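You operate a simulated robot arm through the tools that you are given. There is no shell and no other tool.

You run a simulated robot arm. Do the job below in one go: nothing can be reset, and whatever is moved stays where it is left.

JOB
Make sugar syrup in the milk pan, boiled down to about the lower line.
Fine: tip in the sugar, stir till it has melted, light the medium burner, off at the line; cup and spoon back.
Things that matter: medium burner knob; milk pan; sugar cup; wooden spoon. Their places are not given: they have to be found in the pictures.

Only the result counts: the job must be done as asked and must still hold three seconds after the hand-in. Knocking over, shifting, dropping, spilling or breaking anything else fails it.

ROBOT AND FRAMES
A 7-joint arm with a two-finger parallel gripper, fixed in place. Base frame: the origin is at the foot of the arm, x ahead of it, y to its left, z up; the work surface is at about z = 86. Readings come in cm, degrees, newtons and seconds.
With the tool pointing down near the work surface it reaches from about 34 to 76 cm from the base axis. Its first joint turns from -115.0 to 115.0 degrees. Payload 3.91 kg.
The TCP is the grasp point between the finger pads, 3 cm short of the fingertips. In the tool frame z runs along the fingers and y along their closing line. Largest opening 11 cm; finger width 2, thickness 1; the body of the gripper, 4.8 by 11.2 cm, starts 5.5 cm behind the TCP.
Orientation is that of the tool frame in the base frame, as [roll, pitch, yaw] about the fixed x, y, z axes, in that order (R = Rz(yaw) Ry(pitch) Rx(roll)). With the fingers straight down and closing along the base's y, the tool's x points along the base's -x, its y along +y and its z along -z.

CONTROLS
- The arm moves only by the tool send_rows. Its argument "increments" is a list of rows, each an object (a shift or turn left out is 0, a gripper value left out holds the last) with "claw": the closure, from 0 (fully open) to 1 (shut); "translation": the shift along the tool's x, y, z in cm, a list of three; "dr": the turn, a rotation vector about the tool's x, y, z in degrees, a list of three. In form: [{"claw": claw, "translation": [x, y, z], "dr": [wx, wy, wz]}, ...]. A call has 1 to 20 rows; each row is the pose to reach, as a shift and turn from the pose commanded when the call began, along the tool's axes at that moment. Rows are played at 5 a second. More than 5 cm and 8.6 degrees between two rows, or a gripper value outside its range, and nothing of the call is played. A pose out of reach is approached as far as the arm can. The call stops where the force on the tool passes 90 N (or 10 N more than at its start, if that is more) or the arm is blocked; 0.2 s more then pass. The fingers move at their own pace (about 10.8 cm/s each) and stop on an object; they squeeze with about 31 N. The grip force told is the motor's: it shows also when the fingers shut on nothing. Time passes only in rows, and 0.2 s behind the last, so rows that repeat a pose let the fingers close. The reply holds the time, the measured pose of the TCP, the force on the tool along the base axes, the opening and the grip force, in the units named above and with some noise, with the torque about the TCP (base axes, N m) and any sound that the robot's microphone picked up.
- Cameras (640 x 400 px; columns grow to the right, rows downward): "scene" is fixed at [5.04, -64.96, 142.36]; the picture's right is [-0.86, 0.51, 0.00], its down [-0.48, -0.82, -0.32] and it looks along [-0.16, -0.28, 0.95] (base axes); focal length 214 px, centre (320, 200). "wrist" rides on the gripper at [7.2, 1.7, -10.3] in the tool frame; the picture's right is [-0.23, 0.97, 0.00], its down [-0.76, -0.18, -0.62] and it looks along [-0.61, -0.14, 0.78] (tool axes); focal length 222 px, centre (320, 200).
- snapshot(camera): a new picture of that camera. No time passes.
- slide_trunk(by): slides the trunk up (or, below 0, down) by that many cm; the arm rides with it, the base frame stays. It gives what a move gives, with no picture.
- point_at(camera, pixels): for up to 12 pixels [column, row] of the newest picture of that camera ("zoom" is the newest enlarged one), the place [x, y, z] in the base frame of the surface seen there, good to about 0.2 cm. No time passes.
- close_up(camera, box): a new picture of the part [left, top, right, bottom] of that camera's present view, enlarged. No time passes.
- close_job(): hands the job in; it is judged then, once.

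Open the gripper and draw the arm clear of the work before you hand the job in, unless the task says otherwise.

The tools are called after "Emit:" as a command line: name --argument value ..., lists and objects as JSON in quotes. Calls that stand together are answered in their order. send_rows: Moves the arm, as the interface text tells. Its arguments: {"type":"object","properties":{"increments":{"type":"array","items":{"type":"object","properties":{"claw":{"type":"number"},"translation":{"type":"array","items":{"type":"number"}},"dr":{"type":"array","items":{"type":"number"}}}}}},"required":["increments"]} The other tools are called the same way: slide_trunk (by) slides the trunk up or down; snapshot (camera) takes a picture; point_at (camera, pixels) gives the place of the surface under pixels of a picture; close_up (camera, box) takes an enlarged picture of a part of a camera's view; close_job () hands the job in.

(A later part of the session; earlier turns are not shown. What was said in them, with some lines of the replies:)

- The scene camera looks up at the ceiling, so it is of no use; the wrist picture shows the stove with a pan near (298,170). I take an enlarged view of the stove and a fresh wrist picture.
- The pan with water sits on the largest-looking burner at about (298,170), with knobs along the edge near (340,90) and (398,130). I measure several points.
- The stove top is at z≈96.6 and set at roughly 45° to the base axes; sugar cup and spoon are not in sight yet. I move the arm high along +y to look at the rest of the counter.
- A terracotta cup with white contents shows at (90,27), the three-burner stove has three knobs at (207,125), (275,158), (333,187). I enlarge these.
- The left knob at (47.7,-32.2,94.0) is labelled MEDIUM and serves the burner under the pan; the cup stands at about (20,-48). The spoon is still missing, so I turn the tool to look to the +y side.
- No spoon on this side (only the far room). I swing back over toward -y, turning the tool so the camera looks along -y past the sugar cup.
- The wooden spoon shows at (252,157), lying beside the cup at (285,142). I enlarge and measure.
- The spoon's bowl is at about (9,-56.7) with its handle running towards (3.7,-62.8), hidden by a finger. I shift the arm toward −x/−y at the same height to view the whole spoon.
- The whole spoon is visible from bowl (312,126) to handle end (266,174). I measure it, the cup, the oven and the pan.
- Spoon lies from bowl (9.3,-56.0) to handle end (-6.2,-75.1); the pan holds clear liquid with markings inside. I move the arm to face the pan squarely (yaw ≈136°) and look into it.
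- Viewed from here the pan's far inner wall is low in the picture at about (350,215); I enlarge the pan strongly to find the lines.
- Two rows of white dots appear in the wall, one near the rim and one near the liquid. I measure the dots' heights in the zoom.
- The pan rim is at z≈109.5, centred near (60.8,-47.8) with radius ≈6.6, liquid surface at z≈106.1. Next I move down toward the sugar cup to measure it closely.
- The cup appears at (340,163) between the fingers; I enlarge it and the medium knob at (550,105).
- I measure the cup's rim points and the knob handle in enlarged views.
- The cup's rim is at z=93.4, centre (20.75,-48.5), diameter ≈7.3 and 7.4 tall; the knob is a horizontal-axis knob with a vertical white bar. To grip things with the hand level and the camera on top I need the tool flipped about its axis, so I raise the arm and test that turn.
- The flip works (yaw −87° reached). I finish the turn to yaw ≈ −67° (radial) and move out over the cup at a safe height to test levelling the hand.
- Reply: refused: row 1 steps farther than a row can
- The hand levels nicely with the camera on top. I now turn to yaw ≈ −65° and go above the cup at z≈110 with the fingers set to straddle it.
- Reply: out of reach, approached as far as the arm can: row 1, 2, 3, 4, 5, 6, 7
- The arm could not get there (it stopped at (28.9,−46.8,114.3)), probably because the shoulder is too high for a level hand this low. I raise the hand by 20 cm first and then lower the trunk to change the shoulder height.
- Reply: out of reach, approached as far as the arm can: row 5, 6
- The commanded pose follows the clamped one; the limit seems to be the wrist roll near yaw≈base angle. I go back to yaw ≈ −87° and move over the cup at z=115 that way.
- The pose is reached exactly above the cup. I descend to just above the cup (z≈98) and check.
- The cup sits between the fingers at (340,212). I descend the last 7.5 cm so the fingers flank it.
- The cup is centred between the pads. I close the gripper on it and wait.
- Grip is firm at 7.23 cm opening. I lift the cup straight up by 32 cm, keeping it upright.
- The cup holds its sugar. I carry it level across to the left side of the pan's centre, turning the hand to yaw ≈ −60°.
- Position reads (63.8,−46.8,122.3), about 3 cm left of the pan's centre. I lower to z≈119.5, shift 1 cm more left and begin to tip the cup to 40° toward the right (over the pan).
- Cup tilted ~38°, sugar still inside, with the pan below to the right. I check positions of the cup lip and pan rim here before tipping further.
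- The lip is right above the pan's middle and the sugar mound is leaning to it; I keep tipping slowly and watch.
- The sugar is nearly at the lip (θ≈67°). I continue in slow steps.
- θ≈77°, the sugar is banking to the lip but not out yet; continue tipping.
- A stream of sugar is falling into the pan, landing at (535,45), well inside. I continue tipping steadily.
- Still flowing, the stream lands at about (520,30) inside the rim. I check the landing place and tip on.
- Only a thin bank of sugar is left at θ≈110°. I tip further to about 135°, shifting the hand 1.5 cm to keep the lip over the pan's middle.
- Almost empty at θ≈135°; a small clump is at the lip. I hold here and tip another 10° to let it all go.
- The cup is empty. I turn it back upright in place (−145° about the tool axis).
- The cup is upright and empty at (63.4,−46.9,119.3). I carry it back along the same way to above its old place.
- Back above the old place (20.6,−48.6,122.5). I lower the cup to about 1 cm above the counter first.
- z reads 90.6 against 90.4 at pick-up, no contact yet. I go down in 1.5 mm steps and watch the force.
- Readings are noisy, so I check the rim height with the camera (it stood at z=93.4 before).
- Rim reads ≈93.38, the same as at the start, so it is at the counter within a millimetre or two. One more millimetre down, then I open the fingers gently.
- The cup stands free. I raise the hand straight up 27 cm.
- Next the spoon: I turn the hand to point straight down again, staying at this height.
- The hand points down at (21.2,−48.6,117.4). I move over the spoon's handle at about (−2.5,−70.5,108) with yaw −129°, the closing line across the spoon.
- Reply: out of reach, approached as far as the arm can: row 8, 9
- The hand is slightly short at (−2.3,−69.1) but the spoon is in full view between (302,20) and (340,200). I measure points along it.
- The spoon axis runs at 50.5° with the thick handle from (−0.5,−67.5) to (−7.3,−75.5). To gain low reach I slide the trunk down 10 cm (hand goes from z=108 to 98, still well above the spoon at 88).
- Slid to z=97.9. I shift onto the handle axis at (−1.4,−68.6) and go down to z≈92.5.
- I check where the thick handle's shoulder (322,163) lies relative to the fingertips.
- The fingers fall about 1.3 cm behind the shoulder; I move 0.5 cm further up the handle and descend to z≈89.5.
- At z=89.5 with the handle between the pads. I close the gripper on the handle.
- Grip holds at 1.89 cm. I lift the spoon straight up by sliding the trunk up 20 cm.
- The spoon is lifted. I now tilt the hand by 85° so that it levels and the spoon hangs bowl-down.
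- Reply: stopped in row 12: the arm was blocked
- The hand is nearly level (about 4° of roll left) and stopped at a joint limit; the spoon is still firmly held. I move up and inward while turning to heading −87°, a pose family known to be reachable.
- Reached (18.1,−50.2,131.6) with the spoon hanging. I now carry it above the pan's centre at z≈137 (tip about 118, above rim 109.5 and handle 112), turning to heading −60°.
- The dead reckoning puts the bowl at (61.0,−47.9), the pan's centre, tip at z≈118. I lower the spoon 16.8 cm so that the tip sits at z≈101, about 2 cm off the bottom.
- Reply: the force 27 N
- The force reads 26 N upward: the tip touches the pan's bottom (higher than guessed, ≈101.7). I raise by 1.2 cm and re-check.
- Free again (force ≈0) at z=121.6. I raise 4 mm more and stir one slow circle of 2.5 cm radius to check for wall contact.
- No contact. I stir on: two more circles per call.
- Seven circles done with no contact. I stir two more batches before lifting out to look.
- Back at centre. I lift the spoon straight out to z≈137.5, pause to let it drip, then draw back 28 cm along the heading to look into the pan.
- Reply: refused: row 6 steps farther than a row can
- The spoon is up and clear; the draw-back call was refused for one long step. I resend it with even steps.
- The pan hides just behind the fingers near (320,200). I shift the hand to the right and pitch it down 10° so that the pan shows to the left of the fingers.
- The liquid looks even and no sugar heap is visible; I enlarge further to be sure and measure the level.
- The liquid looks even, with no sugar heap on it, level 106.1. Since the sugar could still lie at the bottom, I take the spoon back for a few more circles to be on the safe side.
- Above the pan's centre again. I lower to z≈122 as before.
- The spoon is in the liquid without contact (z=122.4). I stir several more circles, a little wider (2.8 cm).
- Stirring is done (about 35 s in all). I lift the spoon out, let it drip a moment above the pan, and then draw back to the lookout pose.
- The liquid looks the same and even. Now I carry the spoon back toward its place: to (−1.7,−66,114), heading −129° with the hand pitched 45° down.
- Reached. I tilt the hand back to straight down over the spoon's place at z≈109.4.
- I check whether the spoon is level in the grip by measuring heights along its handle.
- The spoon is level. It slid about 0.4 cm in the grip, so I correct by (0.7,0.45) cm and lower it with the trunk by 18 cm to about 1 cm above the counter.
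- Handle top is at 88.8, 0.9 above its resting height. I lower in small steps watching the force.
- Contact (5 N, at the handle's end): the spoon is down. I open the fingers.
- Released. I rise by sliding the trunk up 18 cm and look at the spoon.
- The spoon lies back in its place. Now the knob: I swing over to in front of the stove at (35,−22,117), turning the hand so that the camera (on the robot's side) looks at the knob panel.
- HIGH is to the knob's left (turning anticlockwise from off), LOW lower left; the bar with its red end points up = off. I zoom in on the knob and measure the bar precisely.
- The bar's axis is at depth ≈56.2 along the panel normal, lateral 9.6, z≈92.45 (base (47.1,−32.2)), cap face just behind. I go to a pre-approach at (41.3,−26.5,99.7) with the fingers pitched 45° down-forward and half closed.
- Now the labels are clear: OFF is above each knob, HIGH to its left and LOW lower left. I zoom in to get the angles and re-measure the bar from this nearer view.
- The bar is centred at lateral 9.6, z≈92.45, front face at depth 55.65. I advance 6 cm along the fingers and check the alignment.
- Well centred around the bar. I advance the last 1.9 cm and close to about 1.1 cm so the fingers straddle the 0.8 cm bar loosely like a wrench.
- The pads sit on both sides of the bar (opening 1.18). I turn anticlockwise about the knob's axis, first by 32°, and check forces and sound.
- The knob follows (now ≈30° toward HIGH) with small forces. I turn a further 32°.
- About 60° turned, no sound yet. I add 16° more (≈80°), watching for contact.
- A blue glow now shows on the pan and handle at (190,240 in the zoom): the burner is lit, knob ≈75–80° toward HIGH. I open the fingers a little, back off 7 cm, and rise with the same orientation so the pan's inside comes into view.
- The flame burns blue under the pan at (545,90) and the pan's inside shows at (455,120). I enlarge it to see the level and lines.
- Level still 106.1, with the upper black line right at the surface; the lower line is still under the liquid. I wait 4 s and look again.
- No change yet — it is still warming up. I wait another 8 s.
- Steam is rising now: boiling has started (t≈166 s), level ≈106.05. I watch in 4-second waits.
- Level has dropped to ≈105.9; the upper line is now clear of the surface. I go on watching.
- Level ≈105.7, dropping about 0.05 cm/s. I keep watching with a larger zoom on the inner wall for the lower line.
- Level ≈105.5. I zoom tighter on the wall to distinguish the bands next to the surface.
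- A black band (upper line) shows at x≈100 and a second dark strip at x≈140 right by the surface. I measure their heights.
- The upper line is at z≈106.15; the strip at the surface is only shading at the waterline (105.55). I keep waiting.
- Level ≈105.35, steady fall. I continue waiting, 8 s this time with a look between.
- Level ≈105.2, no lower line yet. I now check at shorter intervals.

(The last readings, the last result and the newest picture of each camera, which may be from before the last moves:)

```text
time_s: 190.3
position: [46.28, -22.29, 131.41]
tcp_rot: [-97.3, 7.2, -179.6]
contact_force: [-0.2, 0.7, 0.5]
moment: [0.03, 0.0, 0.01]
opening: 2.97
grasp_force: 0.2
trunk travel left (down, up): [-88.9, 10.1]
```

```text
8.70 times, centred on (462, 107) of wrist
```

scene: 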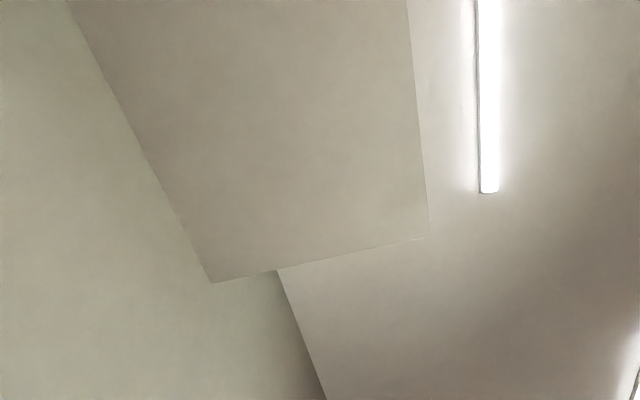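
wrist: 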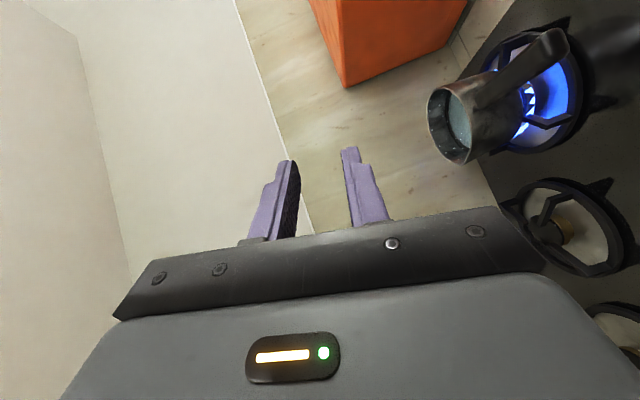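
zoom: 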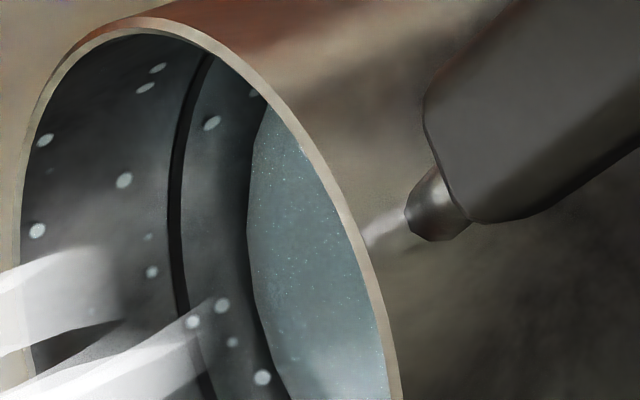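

Good view: upper line at x≈175, the surface edge at x≈248 with no line next to it. I wait 3 s more.

Emit:
send_rows --increments '[{}, {}, {}, {}, {}, {}, {}, {}, {}, {}, {}, {}, {}, {}]'

Emit:
close_up --camera "wrist" --box '[442, 84, 482, 130]'

Emit:
point_at --camera "zoom" --pixels '[[300, 200], [320, 250], [300, 300], [340, 300], [280, 200], [175, 230]]'

```text
time_s: 193.3
position: [46.11, -22.24, 131.33]
tcp_rot: [-97.3, 7.2, -179.5]
contact_force: [0.4, -0.6, 0.3]
moment: [0.02, 0.0, 0.01]
opening: 2.96
grasp_force: 0.1
trunk travel left (down, up): [-88.9, 10.1]
```

```text
8.70 times, centred on (462, 107) of wrist
```

zoom: 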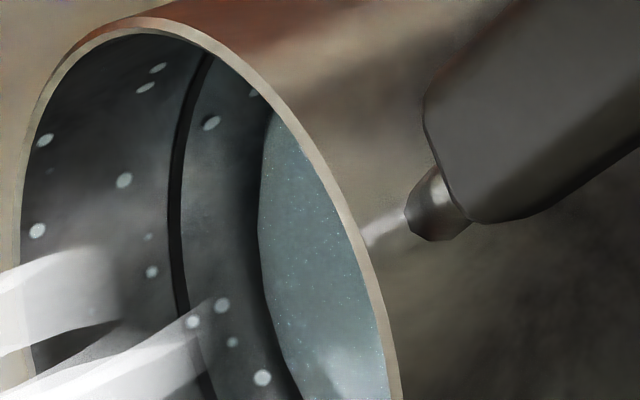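

```text
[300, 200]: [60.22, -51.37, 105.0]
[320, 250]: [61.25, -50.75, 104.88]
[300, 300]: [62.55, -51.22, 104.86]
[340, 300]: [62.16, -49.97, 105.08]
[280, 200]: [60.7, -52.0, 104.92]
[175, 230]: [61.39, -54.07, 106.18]
```

Level ≈104.95, still no lower line. Another 3 s.

Emit:
send_rows --increments '[{}, {}, {}, {}, {}, {}, {}, {}, {}, {}, {}, {}, {}, {}]'

Emit:
close_up --camera "wrist" --box '[442, 84, 482, 130]'

```text
time_s: 196.3
position: [46.27, -22.17, 131.45]
tcp_rot: [-97.3, 7.2, -179.6]
contact_force: [-0.1, -0.3, 0.5]
moment: [-0.03, 0.0, 0.0]
opening: 2.95
grasp_force: 0.1
trunk travel left (down, up): [-88.9, 10.1]
```

```text
8.70 times, centred on (462, 107) of wrist
```

zoom: 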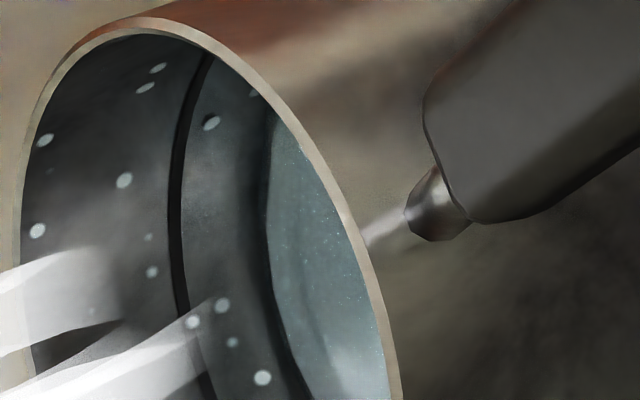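

A dark band seems to show beside the surface at x≈255; I zoom tighter to see whether it is the lower line.

Emit:
close_up --camera "wrist" --box '[450, 96, 480, 120]'

Emit:
point_at --camera "zoom" --pixels '[[140, 200], [160, 200], [180, 200], [200, 200], [210, 200], [220, 200], [230, 200], [240, 200], [250, 200], [260, 200], [280, 200], [300, 200]]'

```text
16.00 times, centred on (465, 108) of wrist
```

zoom: 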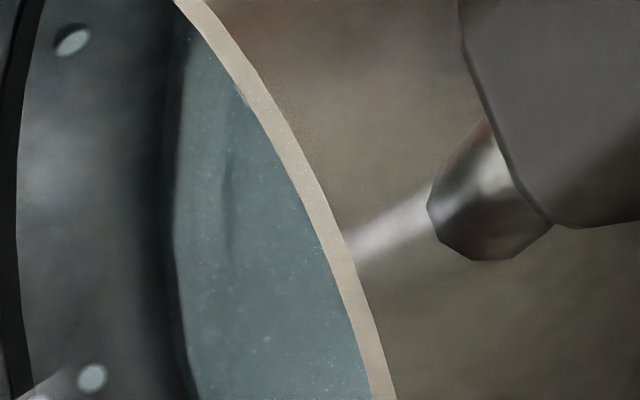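

```text
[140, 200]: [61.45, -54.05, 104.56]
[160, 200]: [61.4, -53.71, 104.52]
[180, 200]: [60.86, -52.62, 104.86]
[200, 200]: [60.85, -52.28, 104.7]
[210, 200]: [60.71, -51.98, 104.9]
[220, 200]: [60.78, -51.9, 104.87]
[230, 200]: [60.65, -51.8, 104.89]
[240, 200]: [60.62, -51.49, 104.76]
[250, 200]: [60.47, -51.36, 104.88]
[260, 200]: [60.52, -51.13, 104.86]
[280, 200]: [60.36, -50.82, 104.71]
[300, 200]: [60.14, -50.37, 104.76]
```

It is only soft shading; the level is ≈104.8. I continue waiting in 3 s steps.

Emit:
send_rows --increments '[{}, {}, {}, {}, {}, {}, {}, {}, {}, {}, {}, {}, {}, {}]'

Emit:
close_up --camera "wrist" --box '[442, 84, 482, 130]'

```text
time_s: 199.3
position: [46.25, -22.28, 131.34]
tcp_rot: [-97.3, 7.1, -179.6]
contact_force: [0.0, -0.1, 0.2]
moment: [0.05, 0.02, -0.01]
opening: 2.99
grasp_force: 0.0
trunk travel left (down, up): [-88.9, 10.1]
```

```text
8.70 times, centred on (462, 107) of wrist
```

zoom: 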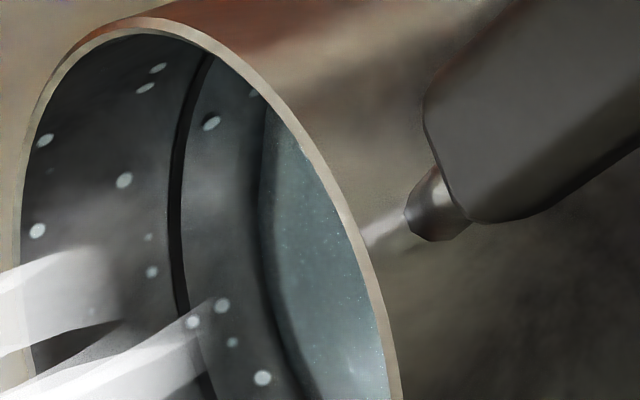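

A darker band at (258,200) now stands off slightly from the surface. I zoom tightly at once.

Emit:
close_up --camera "wrist" --box '[450, 96, 480, 120]'

Emit:
point_at --camera "zoom" --pixels '[[120, 200], [140, 200], [150, 200], [160, 200], [170, 200], [180, 200], [190, 200], [200, 200], [220, 200], [240, 200], [260, 200], [300, 200]]'

```text
16.00 times, centred on (465, 108) of wrist
```

zoom: 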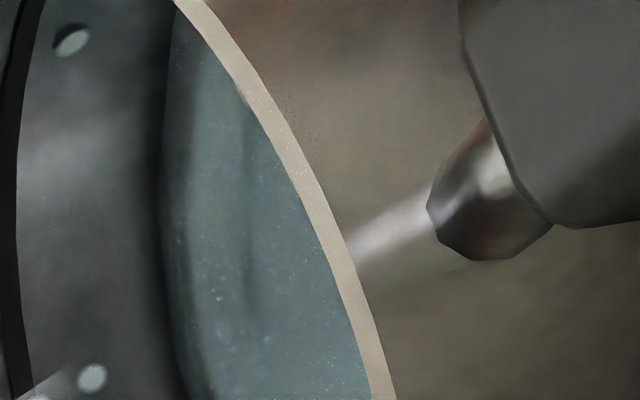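

```text
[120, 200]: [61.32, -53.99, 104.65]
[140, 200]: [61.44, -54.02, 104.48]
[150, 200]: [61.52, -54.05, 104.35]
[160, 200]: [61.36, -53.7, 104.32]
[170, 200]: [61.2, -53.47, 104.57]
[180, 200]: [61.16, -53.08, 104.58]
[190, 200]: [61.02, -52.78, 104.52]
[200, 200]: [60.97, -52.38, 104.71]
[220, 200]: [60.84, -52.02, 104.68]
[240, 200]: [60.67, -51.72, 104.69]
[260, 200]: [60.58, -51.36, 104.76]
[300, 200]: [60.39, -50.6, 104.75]
```

The dark strip is just the gap between liquid and wall; level ≈104.65 and no sharp second line yet. I go on.

Emit:
send_rows --increments '[{}, {}, {}, {}, {}, {}, {}, {}, {}, {}, {}, {}, {}, {}]'

Emit:
close_up --camera "wrist" --box '[442, 84, 482, 130]'

```text
time_s: 202.3
position: [46.18, -22.32, 131.41]
tcp_rot: [-97.3, 7.2, -179.5]
contact_force: [0.2, 0.6, -0.7]
moment: [0.01, -0.01, 0.02]
opening: 2.97
grasp_force: 0.1
trunk travel left (down, up): [-88.9, 10.1]
```

```text
8.70 times, centred on (462, 107) of wrist
```

zoom: 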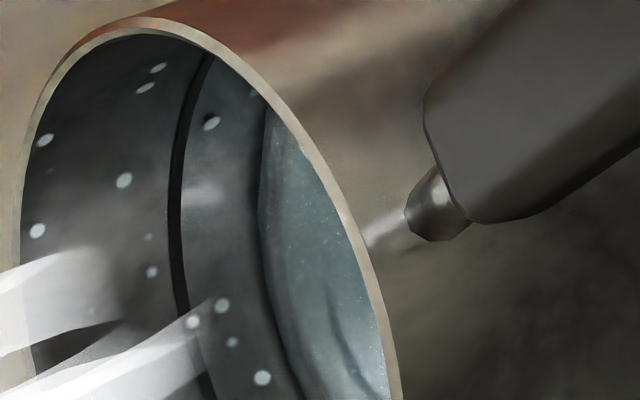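

A sharper dark band stays fixed at x≈257 while the surface seems to have passed it. I zoom tightly to confirm.

Emit:
close_up --camera "wrist" --box '[454, 96, 478, 116]'

Emit:
point_at --camera "zoom" --pixels '[[60, 200], [80, 200], [90, 200], [100, 200], [110, 200], [120, 200], [130, 200], [140, 200], [160, 200], [180, 200], [220, 200], [280, 200]]'

Emit:
close_up --camera "wrist" --box '[450, 120, 490, 160]'

```text
16.00 times, centred on (466, 106) of wrist
```

zoom: 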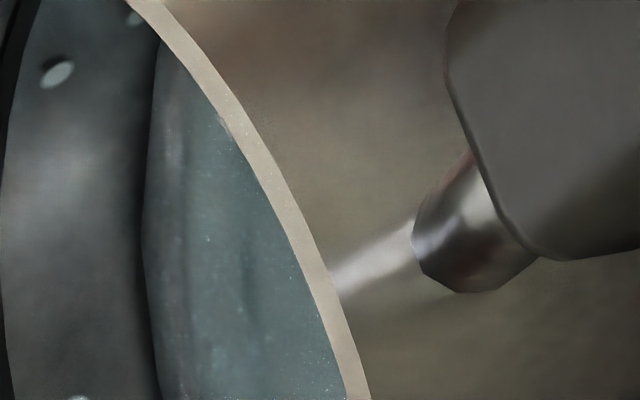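

```text
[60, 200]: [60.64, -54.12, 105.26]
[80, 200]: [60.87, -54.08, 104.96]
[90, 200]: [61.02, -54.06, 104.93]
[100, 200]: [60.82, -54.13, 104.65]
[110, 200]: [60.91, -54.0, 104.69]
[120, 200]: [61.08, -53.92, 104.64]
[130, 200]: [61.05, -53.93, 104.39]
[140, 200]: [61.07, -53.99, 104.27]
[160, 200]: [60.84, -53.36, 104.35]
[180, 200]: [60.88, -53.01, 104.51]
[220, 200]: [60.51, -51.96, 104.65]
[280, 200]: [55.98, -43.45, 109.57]
```

```text
10.00 times, centred on (470, 140) of wrist
```

zoom: 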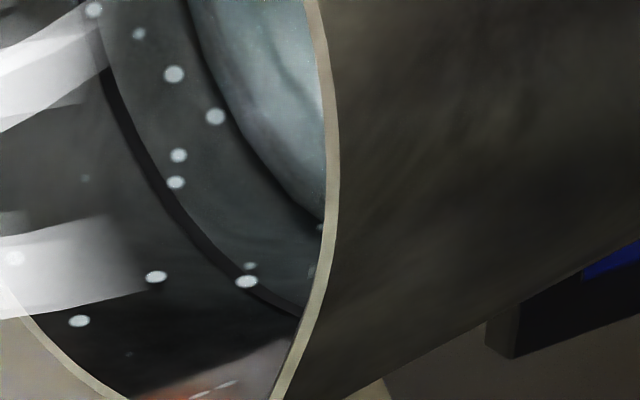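

In the lower zoom a thin second dark line follows the surface's edge at (270,170). I measure across it.

Emit:
point_at --camera "zoom" --pixels '[[185, 200], [200, 200], [220, 180], [240, 170], [250, 168], [260, 166], [266, 164], [272, 162], [280, 155], [290, 150], [300, 140], [310, 120]]'

Emit:
close_up --camera "wrist" --box '[462, 122, 486, 144]'

```text
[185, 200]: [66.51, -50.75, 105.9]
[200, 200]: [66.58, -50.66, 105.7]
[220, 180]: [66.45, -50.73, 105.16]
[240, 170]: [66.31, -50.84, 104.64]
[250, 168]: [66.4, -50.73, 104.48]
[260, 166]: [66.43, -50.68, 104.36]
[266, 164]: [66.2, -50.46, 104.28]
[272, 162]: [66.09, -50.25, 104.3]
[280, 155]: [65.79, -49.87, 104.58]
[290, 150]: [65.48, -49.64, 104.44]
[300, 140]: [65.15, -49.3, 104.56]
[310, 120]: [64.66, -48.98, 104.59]
```

```text
16.00 times, centred on (474, 133) of wrist
```

zoom: 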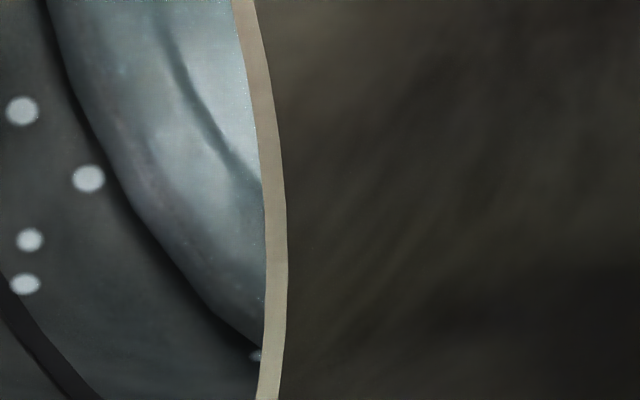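

That is still just the waterline's shading (the dark curve inside is the upper line's reflection). Level ≈104.5. Waiting 3 s more.

Emit:
send_rows --increments '[{}, {}, {}, {}, {}, {}, {}, {}, {}, {}, {}, {}, {}, {}]'

Emit:
close_up --camera "wrist" --box '[446, 94, 486, 150]'

```text
time_s: 205.3
position: [46.2, -22.11, 131.22]
tcp_rot: [-97.3, 7.3, -179.5]
contact_force: [-0.4, 0.0, 0.0]
moment: [-0.02, 0.01, 0.0]
opening: 2.96
grasp_force: 0.1
trunk travel left (down, up): [-88.9, 10.1]
```

```text
7.14 times, centred on (466, 122) of wrist
```

zoom: 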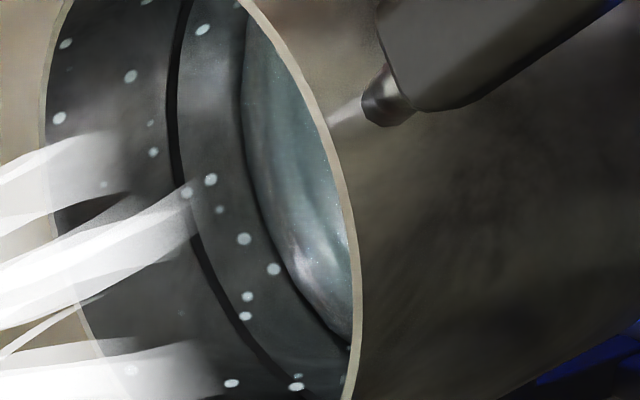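

Level continues to fall; no second sharp line yet. I measure and wait on.

Emit:
point_at --camera "zoom" --pixels '[[290, 150], [300, 200], [310, 240], [280, 120], [320, 270], [300, 170]]'

Emit:
send_rows --increments '[{}, {}, {}, {}, {}, {}, {}, {}, {}, {}, {}, {}]'

Emit:
close_up --camera "wrist" --box '[446, 94, 486, 150]'

Emit:
point_at --camera "zoom" --pixels '[[290, 150], [300, 200], [310, 240], [280, 120], [320, 270], [300, 170]]'

```text
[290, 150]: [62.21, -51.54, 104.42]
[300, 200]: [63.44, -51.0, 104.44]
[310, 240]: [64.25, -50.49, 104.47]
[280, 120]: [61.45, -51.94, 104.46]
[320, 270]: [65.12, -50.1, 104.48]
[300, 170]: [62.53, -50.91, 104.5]
```

```text
time_s: 207.9
position: [46.25, -22.26, 131.38]
tcp_rot: [-97.3, 7.2, -179.4]
contact_force: [-0.4, 0.4, -0.1]
moment: [0.0, 0.03, 0.02]
opening: 2.99
grasp_force: 0.1
trunk travel left (down, up): [-88.9, 10.1]
```

```text
7.14 times, centred on (466, 122) of wrist
```

zoom: 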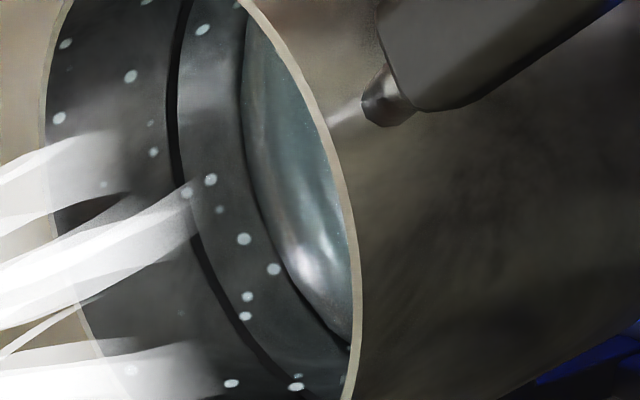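

```text
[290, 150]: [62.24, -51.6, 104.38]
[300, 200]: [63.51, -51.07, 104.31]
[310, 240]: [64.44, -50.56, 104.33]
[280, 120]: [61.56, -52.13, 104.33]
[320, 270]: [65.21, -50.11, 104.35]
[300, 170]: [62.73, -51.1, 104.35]
```

The sharp thin dark line at the edge (x≈243) has not moved between the last two looks while the level fell. I zoom in hard to see if it is the lower line.

Emit:
close_up --camera "wrist" --box '[454, 100, 470, 114]'

Emit:
point_at --camera "zoom" --pixels '[[100, 200], [140, 200], [180, 200], [200, 200], [220, 200], [240, 200], [260, 200], [280, 200], [300, 200], [340, 200], [400, 200], [460, 200]]'

```text
16.00 times, centred on (462, 107) of wrist
```

zoom: 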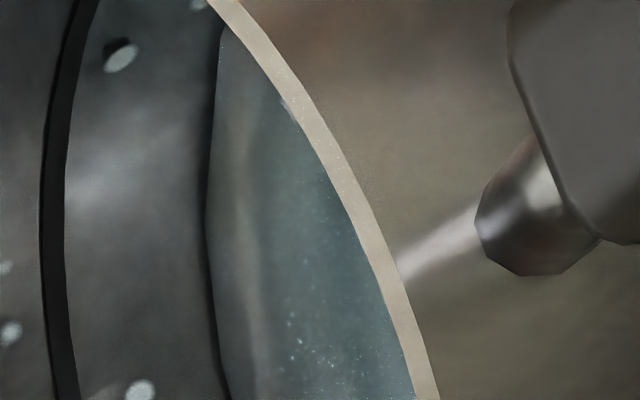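

```text
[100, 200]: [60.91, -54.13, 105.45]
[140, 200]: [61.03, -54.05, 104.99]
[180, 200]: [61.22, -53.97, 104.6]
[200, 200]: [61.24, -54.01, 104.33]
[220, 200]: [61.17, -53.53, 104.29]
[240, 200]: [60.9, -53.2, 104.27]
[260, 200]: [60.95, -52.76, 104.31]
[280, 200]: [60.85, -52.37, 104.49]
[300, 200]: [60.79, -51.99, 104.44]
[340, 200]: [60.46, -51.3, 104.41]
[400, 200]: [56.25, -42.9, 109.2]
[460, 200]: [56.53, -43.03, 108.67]
```

The thin line at z≈104.3 has stayed fixed while the surface (now ≈104.34) came down to it, so it is the lower line just emerging. I go now in one call: back down to the knob, close on the bar, and turn it clockwise toward OFF.

Emit:
send_rows --increments '[{"claw": 0.73, "translation": [0.6, 4.2, 0.6]}, {"translation": [1.2, 8.9, 1.2]}, {"translation": [1.7, 13.6, 1.7]}, {"translation": [2.3, 18.4, 2.3]}, {"translation": [2.9, 23.2, 2.9]}, {"translation": [3.5, 28.0, 3.5]}, {"translation": [4.1, 32.8, 4.1]}, {"translation": [4.7, 37.4, 4.7]}, {"translation": [4.7, 37.4, 4.7]}, {"translation": [4.7, 37.4, 8.2]}, {"translation": [4.7, 37.4, 11.7]}, {"claw": 0.9, "translation": [4.7, 37.4, 11.7]}, {"claw": 0.9, "translation": [4.7, 37.4, 11.7]}, {"translation": [4.711, 37.175, 11.711], "dr": [-5.66, 0, 5.66]}, {"translation": [4.744, 36.953, 11.744], "dr": [-11.3, 0, 11.3]}, {"translation": [4.799, 36.741, 11.799], "dr": [-17.0, 0, 17.0]}, {"translation": [4.874, 36.542, 11.874], "dr": [-22.6, 0, 22.6]}, {"translation": [4.968, 36.359, 11.968], "dr": [-28.3, 0, 28.3]}, {"translation": [5.079, 36.196, 12.079], "dr": [-33.9, 0, 33.9]}, {"translation": [5.205, 36.057, 12.205], "dr": [-39.6, 0, 39.6]}]'

Emit:
send_rows --increments '[{"translation": [0.011, -0.225, 0.011], "dr": [-5.66, 0, 5.66]}, {"translation": [0.044, -0.447, 0.044], "dr": [-11.3, 0, 11.3]}, {"translation": [0.099, -0.659, 0.099], "dr": [-17.0, 0, 17.0]}, {"translation": [0.174, -0.858, 0.174], "dr": [-22.6, 0, 22.6]}, {"translation": [0.174, -0.858, 0.174], "dr": [-22.6, 0, 22.6]}]'

Emit:
snapshot --camera "wrist"

Emit:
close_up --camera "wrist" --box '[240, 110, 400, 220]'

```text
time_s: 212.1
position: [45.78, -29.97, 93.84]
tcp_rot: [-148.2, 40.3, 157.9]
contact_force: [0.1, -0.9, 0.0]
moment: [-0.02, 0.0, 0.01]
opening: 1.11
grasp_force: 0.1
trunk travel left (down, up): [-88.9, 10.1]
```

```text
time_s: 213.3
position: [45.23, -30.68, 93.95]
tcp_rot: [168.4, 44.3, 127.6]
contact_force: [-0.5, 1.1, 0.0]
moment: [-0.01, 0.0, -0.02]
opening: 1.19
grasp_force: 1.2
trunk travel left (down, up): [-88.9, 10.1]
```

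```text
taken
```

wrist: 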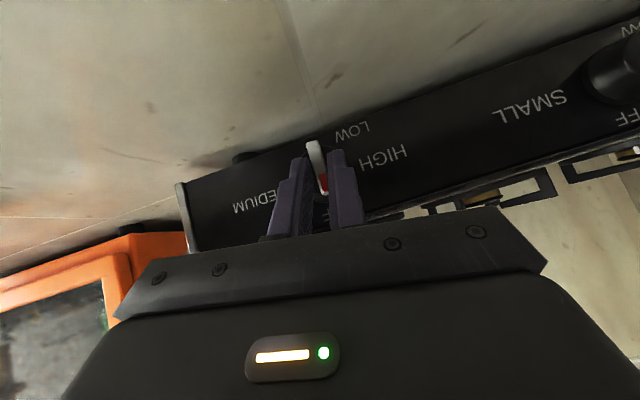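

```text
3.64 times, centred on (320, 165) of wrist
```

zoom: 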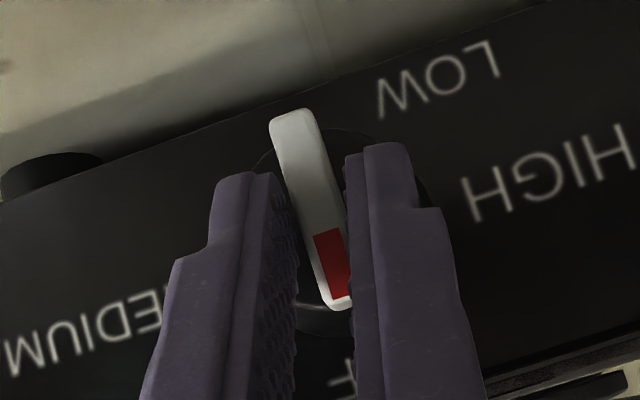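

The bar is back near OFF. I measure its angle and check.

Emit:
point_at --camera "zoom" --pixels '[[292, 120], [300, 150], [310, 190], [320, 230], [330, 265], [338, 290], [285, 125], [312, 125]]'

```text
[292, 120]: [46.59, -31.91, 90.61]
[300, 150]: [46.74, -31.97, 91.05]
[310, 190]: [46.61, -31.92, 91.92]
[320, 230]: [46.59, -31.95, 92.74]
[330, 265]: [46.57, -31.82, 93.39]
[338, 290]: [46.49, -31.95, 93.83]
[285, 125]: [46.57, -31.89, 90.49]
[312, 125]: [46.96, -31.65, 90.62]
```

The bar is vertical within ~2°. I nudge it 5° further clockwise to seat it fully at OFF, checking for resistance.

Emit:
send_rows --increments '[{"translation": [0.002, -0.07, 0.002], "dr": [-1.77, 0, 1.77]}, {"translation": [0.004, -0.141, 0.004], "dr": [-3.54, 0, 3.54]}, {"translation": [0.004, -0.141, 0.004], "dr": [-3.54, 0, 3.54]}]'

Emit:
close_up --camera "wrist" --box '[240, 110, 400, 220]'

Emit:
point_at --camera "zoom" --pixels '[[292, 120], [300, 150], [310, 190], [320, 230], [330, 265], [338, 290]]'

```text
time_s: 214.1
position: [45.18, -30.8, 94.03]
tcp_rot: [161.7, 43.6, 123.1]
contact_force: [0.3, -1.6, 5.9]
moment: [-0.7, 0.82, 0.01]
opening: 1.23
grasp_force: 45.1
trunk travel left (down, up): [-88.9, 10.1]
```

```text
3.64 times, centred on (320, 165) of wrist
```

zoom: 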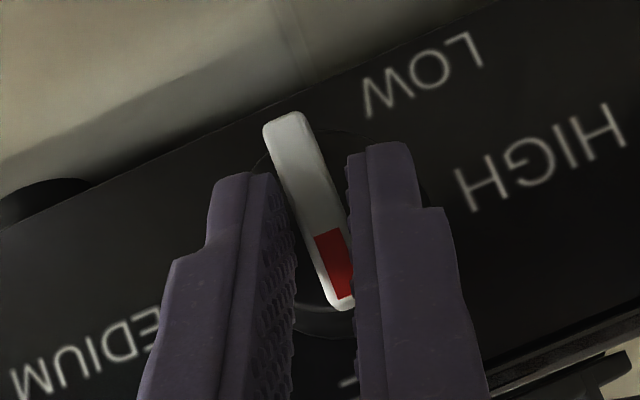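

```text
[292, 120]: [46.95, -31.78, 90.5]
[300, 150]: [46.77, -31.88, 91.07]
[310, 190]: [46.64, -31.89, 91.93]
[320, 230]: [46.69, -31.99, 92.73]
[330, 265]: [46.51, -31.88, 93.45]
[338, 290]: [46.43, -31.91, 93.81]
```

The hard stop is reached (moment ≈1 N·m): the knob is fully OFF. I ease back, open the fingers, back off 8 cm and undo the roll.

Emit:
send_rows --increments '[{"translation": [-0.004, 0.14, -0.004], "dr": [3.54, 0, -3.54]}, {"claw": 0.73, "translation": [-0.004, 0.14, -0.004], "dr": [3.54, 0, -3.54]}, {"claw": 0.73, "translation": [-0.004, 0.14, -0.004], "dr": [3.54, 0, -3.54]}, {"translation": [0, 0.14, -4], "dr": [3.54, 0, -3.54]}, {"translation": [0, 0.3, -8], "dr": [6, 0, -6]}, {"translation": [0, 0.4, -8], "dr": [9.2, 0, -9.2]}, {"translation": [0, 0.4, -8], "dr": [9.2, 0, -9.2]}]'

Emit:
snapshot --camera "wrist"

Emit:
close_up --camera "wrist" --box '[240, 80, 400, 190]'

```text
time_s: 215.7
position: [40.22, -27.3, 99.51]
tcp_rot: [179.9, 44.9, 135.9]
contact_force: [-0.3, 0.0, 0.1]
moment: [-0.02, -0.03, 0.03]
opening: 2.95
grasp_force: 0.0
trunk travel left (down, up): [-88.9, 10.1]
```

```text
taken
```

wrist: 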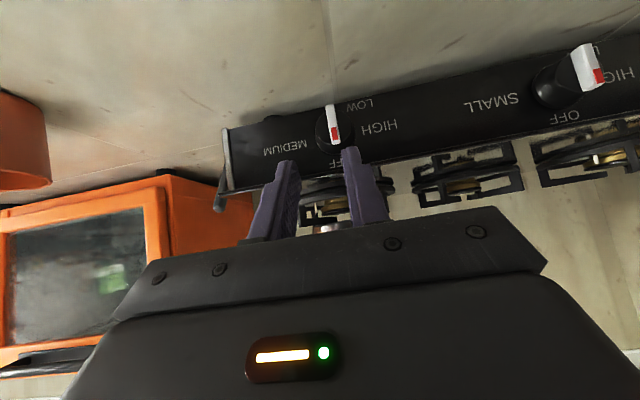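

```text
3.64 times, centred on (320, 135) of wrist
```

zoom: 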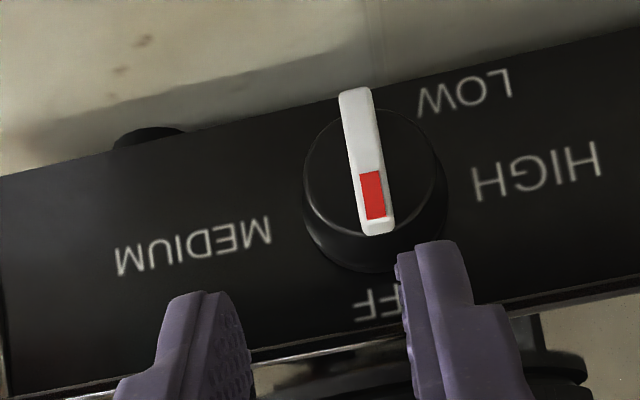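

The knob points to OFF and no flame shows at the burner. I rise and look into the pan from above.

Emit:
send_rows --increments '[{"translation": [-3.18, 0, -3.18], "dr": [0, 5, 0]}, {"translation": [-6.36, 0, -6.36], "dr": [0, 10, 0]}, {"translation": [-9.54, 0, -9.54], "dr": [0, 15, 0]}, {"translation": [-12.7, 0, -12.7], "dr": [0, 20, 0]}, {"translation": [-15.9, 0, -15.9], "dr": [0, 25, 0]}, {"translation": [-19.5, -0.25, -16.9], "dr": [0, 30, 0]}, {"translation": [-23.0, -0.5, -17.9], "dr": [0, 35, 0]}, {"translation": [-26.6, -0.75, -19.0], "dr": [0, 40, 0]}, {"translation": [-30.2, -1.0, -20.0], "dr": [0, 45, 0]}, {"translation": [-30.2, -1.0, -20.0], "dr": [0, 45, 0]}]'

Emit:
snapshot --camera "wrist"

Emit:
close_up --camera "wrist" --box '[300, 155, 400, 230]'

```text
time_s: 217.9
position: [45.01, -33.28, 135.15]
tcp_rot: [179.8, 0.0, 135.9]
contact_force: [0.2, 0.3, -0.1]
moment: [0.01, 0.0, 0.0]
opening: 2.97
grasp_force: 0.0
trunk travel left (down, up): [-88.9, 10.1]
```

```text
taken
```

wrist: 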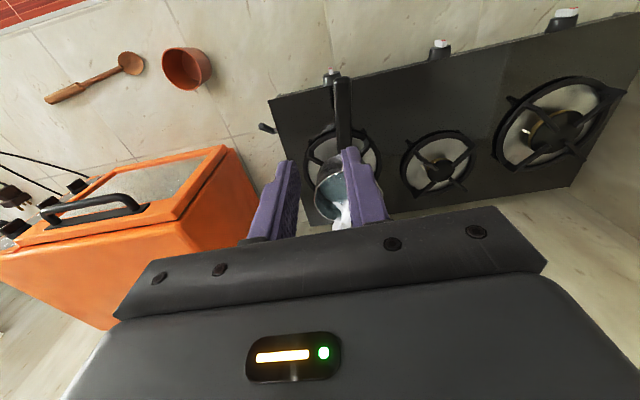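

```text
5.33 times, centred on (350, 192) of wrist
```

zoom: 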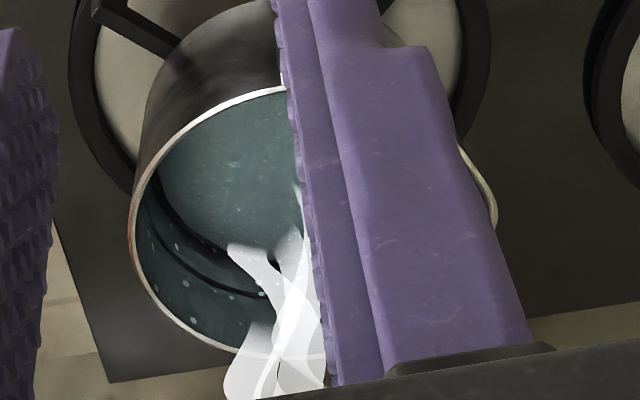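

The flame is out; some steam lingers and a finger hides the pan. I open the gripper fully and look again.

Emit:
send_rows --increments '[{"claw": 0.4}, {"claw": 0}, {"claw": 0}, {"claw": 0}]'

Emit:
close_up --camera "wrist" --box '[300, 155, 400, 230]'

Emit:
point_at --camera "zoom" --pixels '[[250, 150], [300, 180], [220, 200], [350, 150], [300, 120], [400, 200], [200, 160], [350, 220]]'

```text
time_s: 218.9
position: [45.0, -33.27, 134.95]
tcp_rot: [179.8, 0.0, 135.9]
contact_force: [-0.4, 0.5, -0.8]
moment: [0.0, 0.02, 0.0]
opening: 10.99
grasp_force: 0.0
trunk travel left (down, up): [-88.9, 10.1]
```

```text
5.33 times, centred on (350, 192) of wrist
```

zoom: 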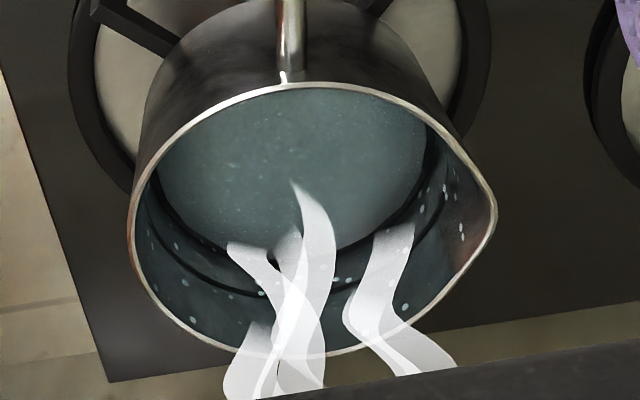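

```text
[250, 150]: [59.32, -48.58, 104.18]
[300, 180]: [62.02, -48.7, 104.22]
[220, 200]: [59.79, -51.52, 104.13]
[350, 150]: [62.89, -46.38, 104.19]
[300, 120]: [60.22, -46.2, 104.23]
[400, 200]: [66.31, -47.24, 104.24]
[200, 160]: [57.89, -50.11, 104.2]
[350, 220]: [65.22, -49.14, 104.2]
```

Level is ≈104.2 with the steam fading. I zoom in on the wall to compare it with the lower line.

Emit:
close_up --camera "wrist" --box '[320, 180, 350, 215]'

Emit:
close_up --camera "wrist" --box '[360, 165, 395, 215]'

```text
11.43 times, centred on (335, 198) of wrist
```

zoom: 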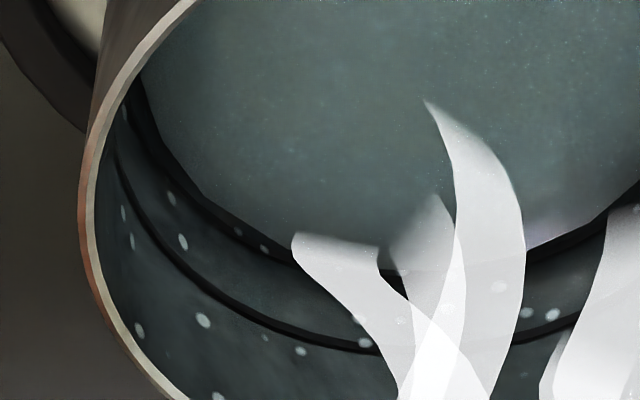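

```text
8.00 times, centred on (378, 190) of wrist
```

zoom: 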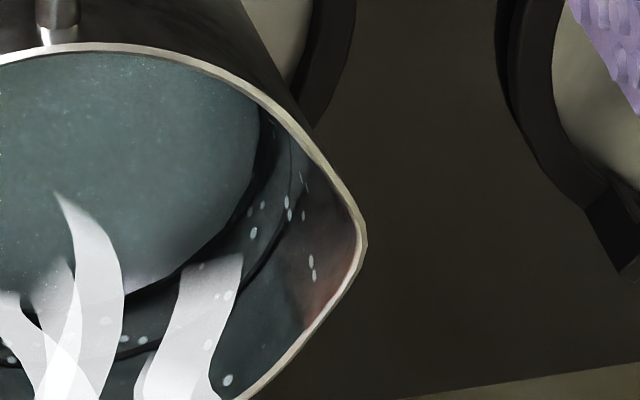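

A black band like the upper one now hugs the surface at (240,235 in the left zoom). I measure both bands' heights.

Emit:
close_up --camera "wrist" --box '[322, 188, 342, 208]'

Emit:
point_at --camera "zoom" --pixels '[[320, 120], [310, 140], [300, 160], [290, 180], [285, 195], [280, 210], [275, 225], [268, 240], [260, 260], [250, 280], [240, 300], [225, 330]]'

```text
16.00 times, centred on (332, 198) of wrist
```

zoom: 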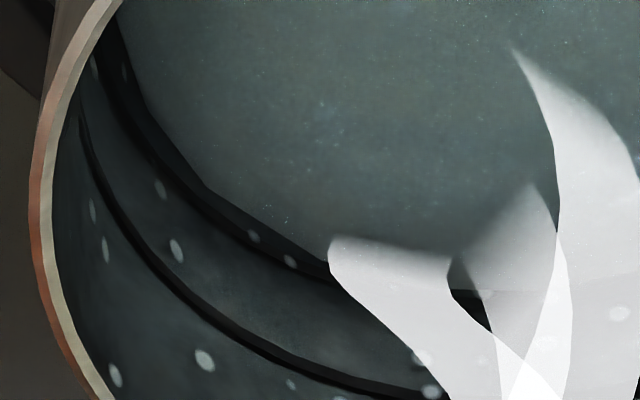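

```text
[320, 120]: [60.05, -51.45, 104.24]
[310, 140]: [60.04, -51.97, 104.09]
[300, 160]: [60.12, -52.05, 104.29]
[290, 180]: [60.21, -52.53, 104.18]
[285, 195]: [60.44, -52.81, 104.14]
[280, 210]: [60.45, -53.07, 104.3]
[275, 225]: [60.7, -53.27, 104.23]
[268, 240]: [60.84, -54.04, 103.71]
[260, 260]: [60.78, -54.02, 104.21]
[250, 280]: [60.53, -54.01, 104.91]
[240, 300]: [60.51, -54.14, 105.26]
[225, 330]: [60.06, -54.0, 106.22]
```

The second black band is now distinct just below/at the surface's edge. I sample its height finely.

Emit:
point_at --camera "zoom" --pixels '[[190, 195], [192, 203], [192, 212], [192, 222], [225, 222], [225, 232], [225, 240], [225, 250], [300, 258], [300, 266], [300, 275], [300, 285]]'

Emit:
point_at --camera "zoom" --pixels '[[110, 60], [118, 80], [126, 100], [135, 125], [145, 145], [155, 160], [165, 175], [175, 190], [150, 130], [160, 145], [170, 155], [130, 80]]'

```text
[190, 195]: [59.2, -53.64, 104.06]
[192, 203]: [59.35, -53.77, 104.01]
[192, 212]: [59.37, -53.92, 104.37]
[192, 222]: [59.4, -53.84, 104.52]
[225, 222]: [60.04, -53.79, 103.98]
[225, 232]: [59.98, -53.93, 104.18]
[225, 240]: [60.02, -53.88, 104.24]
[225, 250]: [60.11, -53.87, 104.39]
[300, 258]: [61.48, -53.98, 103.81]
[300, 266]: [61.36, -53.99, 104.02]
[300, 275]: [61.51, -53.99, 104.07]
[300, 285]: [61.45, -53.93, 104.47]
```

```text
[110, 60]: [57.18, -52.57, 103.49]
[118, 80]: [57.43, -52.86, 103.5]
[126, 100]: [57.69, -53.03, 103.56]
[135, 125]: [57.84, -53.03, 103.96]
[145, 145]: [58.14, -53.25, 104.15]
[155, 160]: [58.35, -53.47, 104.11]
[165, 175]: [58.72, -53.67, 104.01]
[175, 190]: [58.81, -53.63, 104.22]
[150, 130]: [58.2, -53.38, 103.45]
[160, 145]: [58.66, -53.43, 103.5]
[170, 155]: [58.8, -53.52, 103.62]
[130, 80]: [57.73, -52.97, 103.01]
```

The lower line is at z≈104.1 and the syrup stands at ≈104.2 — practically at the line. I wait 4 s to see that the level holds with the flame off.

Emit:
send_rows --increments '[{}, {}, {}, {}, {}, {}, {}, {}, {}, {}, {}, {}, {}, {}, {}, {}, {}, {}, {}, {}]'

Emit:
snapshot --camera "wrist"

Emit:
close_up --camera "wrist" --box '[300, 155, 400, 230]'

Emit:
point_at --camera "zoom" --pixels '[[250, 150], [300, 180], [220, 200], [350, 150], [300, 120], [400, 200], [200, 160], [350, 220]]'

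```text
time_s: 223.1
position: [45.03, -33.45, 134.96]
tcp_rot: [179.8, 0.0, 135.9]
contact_force: [-0.6, 0.6, -0.3]
moment: [-0.01, -0.01, 0.03]
opening: 11.0
grasp_force: 0.1
trunk travel left (down, up): [-88.9, 10.1]
```

```text
taken
```

wrist: 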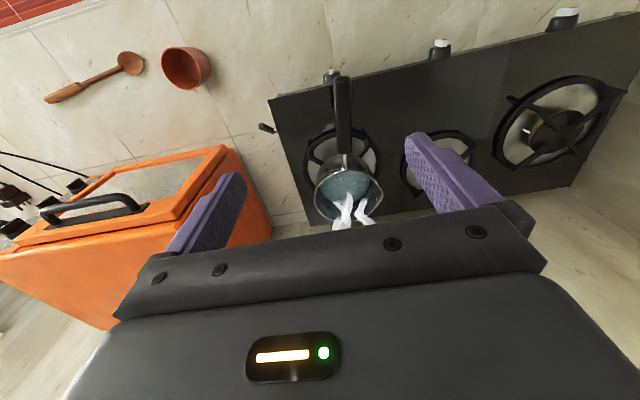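

```text
5.33 times, centred on (350, 192) of wrist
```

zoom: 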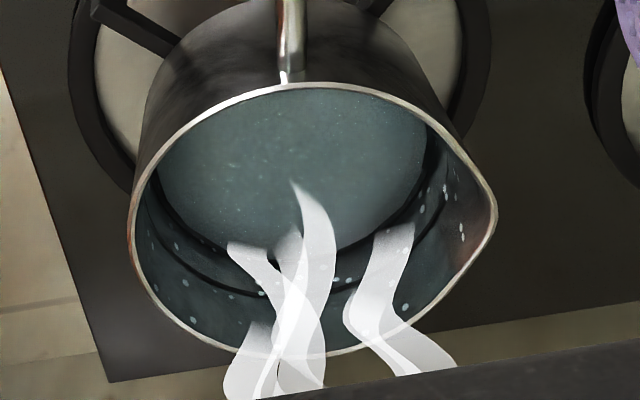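

```text
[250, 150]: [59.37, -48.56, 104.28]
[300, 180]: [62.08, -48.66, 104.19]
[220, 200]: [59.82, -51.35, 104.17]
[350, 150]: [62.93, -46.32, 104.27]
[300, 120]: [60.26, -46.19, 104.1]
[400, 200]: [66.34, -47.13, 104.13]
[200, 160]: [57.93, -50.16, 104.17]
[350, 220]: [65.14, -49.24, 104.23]
```

The level holds at ≈104.19 against the line at 104.1, the burner is off, and the cup (186,68) and spoon (95,80) stand where they were. I draw the arm up and back, gripper open.

Emit:
send_rows --increments '[{"claw": 0, "translation": [0, 0, -4]}, {"translation": [0, 0, -8]}, {"translation": [4, 0, -11]}, {"translation": [8, 0, -13]}, {"translation": [12, 0, -14]}, {"translation": [12, 0, -14]}]'

Emit:
snapshot --camera "wrist"

Emit:
close_up --camera "wrist" --box '[40, 20, 440, 230]'

```text
time_s: 224.5
position: [36.12, -25.23, 148.73]
tcp_rot: [179.8, -0.1, 135.9]
contact_force: [0.8, -0.2, 0.5]
moment: [0.01, 0.04, 0.0]
opening: 10.98
grasp_force: 0.0
trunk travel left (down, up): [-88.9, 10.1]
```

```text
taken
```

wrist: 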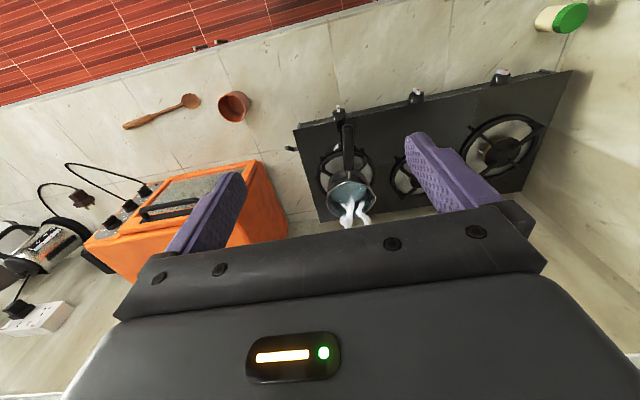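

```text
1.60 times, centred on (240, 125) of wrist
```

zoom: 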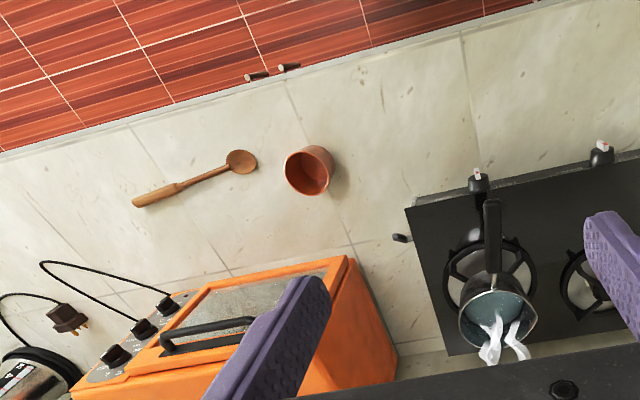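

Everything is in place: cup and spoon back, knob OFF, no flame, syrup at the lower line, arm clear with gripper open. I hand the job in.

Emit:
close_job

```text
The job is handed in.
```

The job is handed in. The syrup stood at about z = 104.2, against a lower line I measured at about 104.1. The flame was out, and the level did not change over a 4-second wait before the hand-in.

- **Sugar:** all of it went into the pan, with nothing seen outside it. I stirred for about 35 seconds, until the liquid looked even from above. I couldn't see the bottom of the pan, so I judged it melted by its look.
- **Pan bottom:** when I first lowered the spoon it pressed on the pan's bottom with about 26 N. I raised it at once and saw no shift of the pan.
- **Burner:** I lit the medium burner by turning its knob about 75–80° toward HIGH. I turned it off when a fixed dark line showed at the surface, which I took to be the lower line. The knob is hard against its OFF stop.
- **Cup and spoon:** both are back, the cup in its place and the spoon within about 1 cm of where it lay. The pictures show nothing else knocked or moved.

The syrup was still steaming at hand-in. The arm is raised and drawn back with the gripper open.
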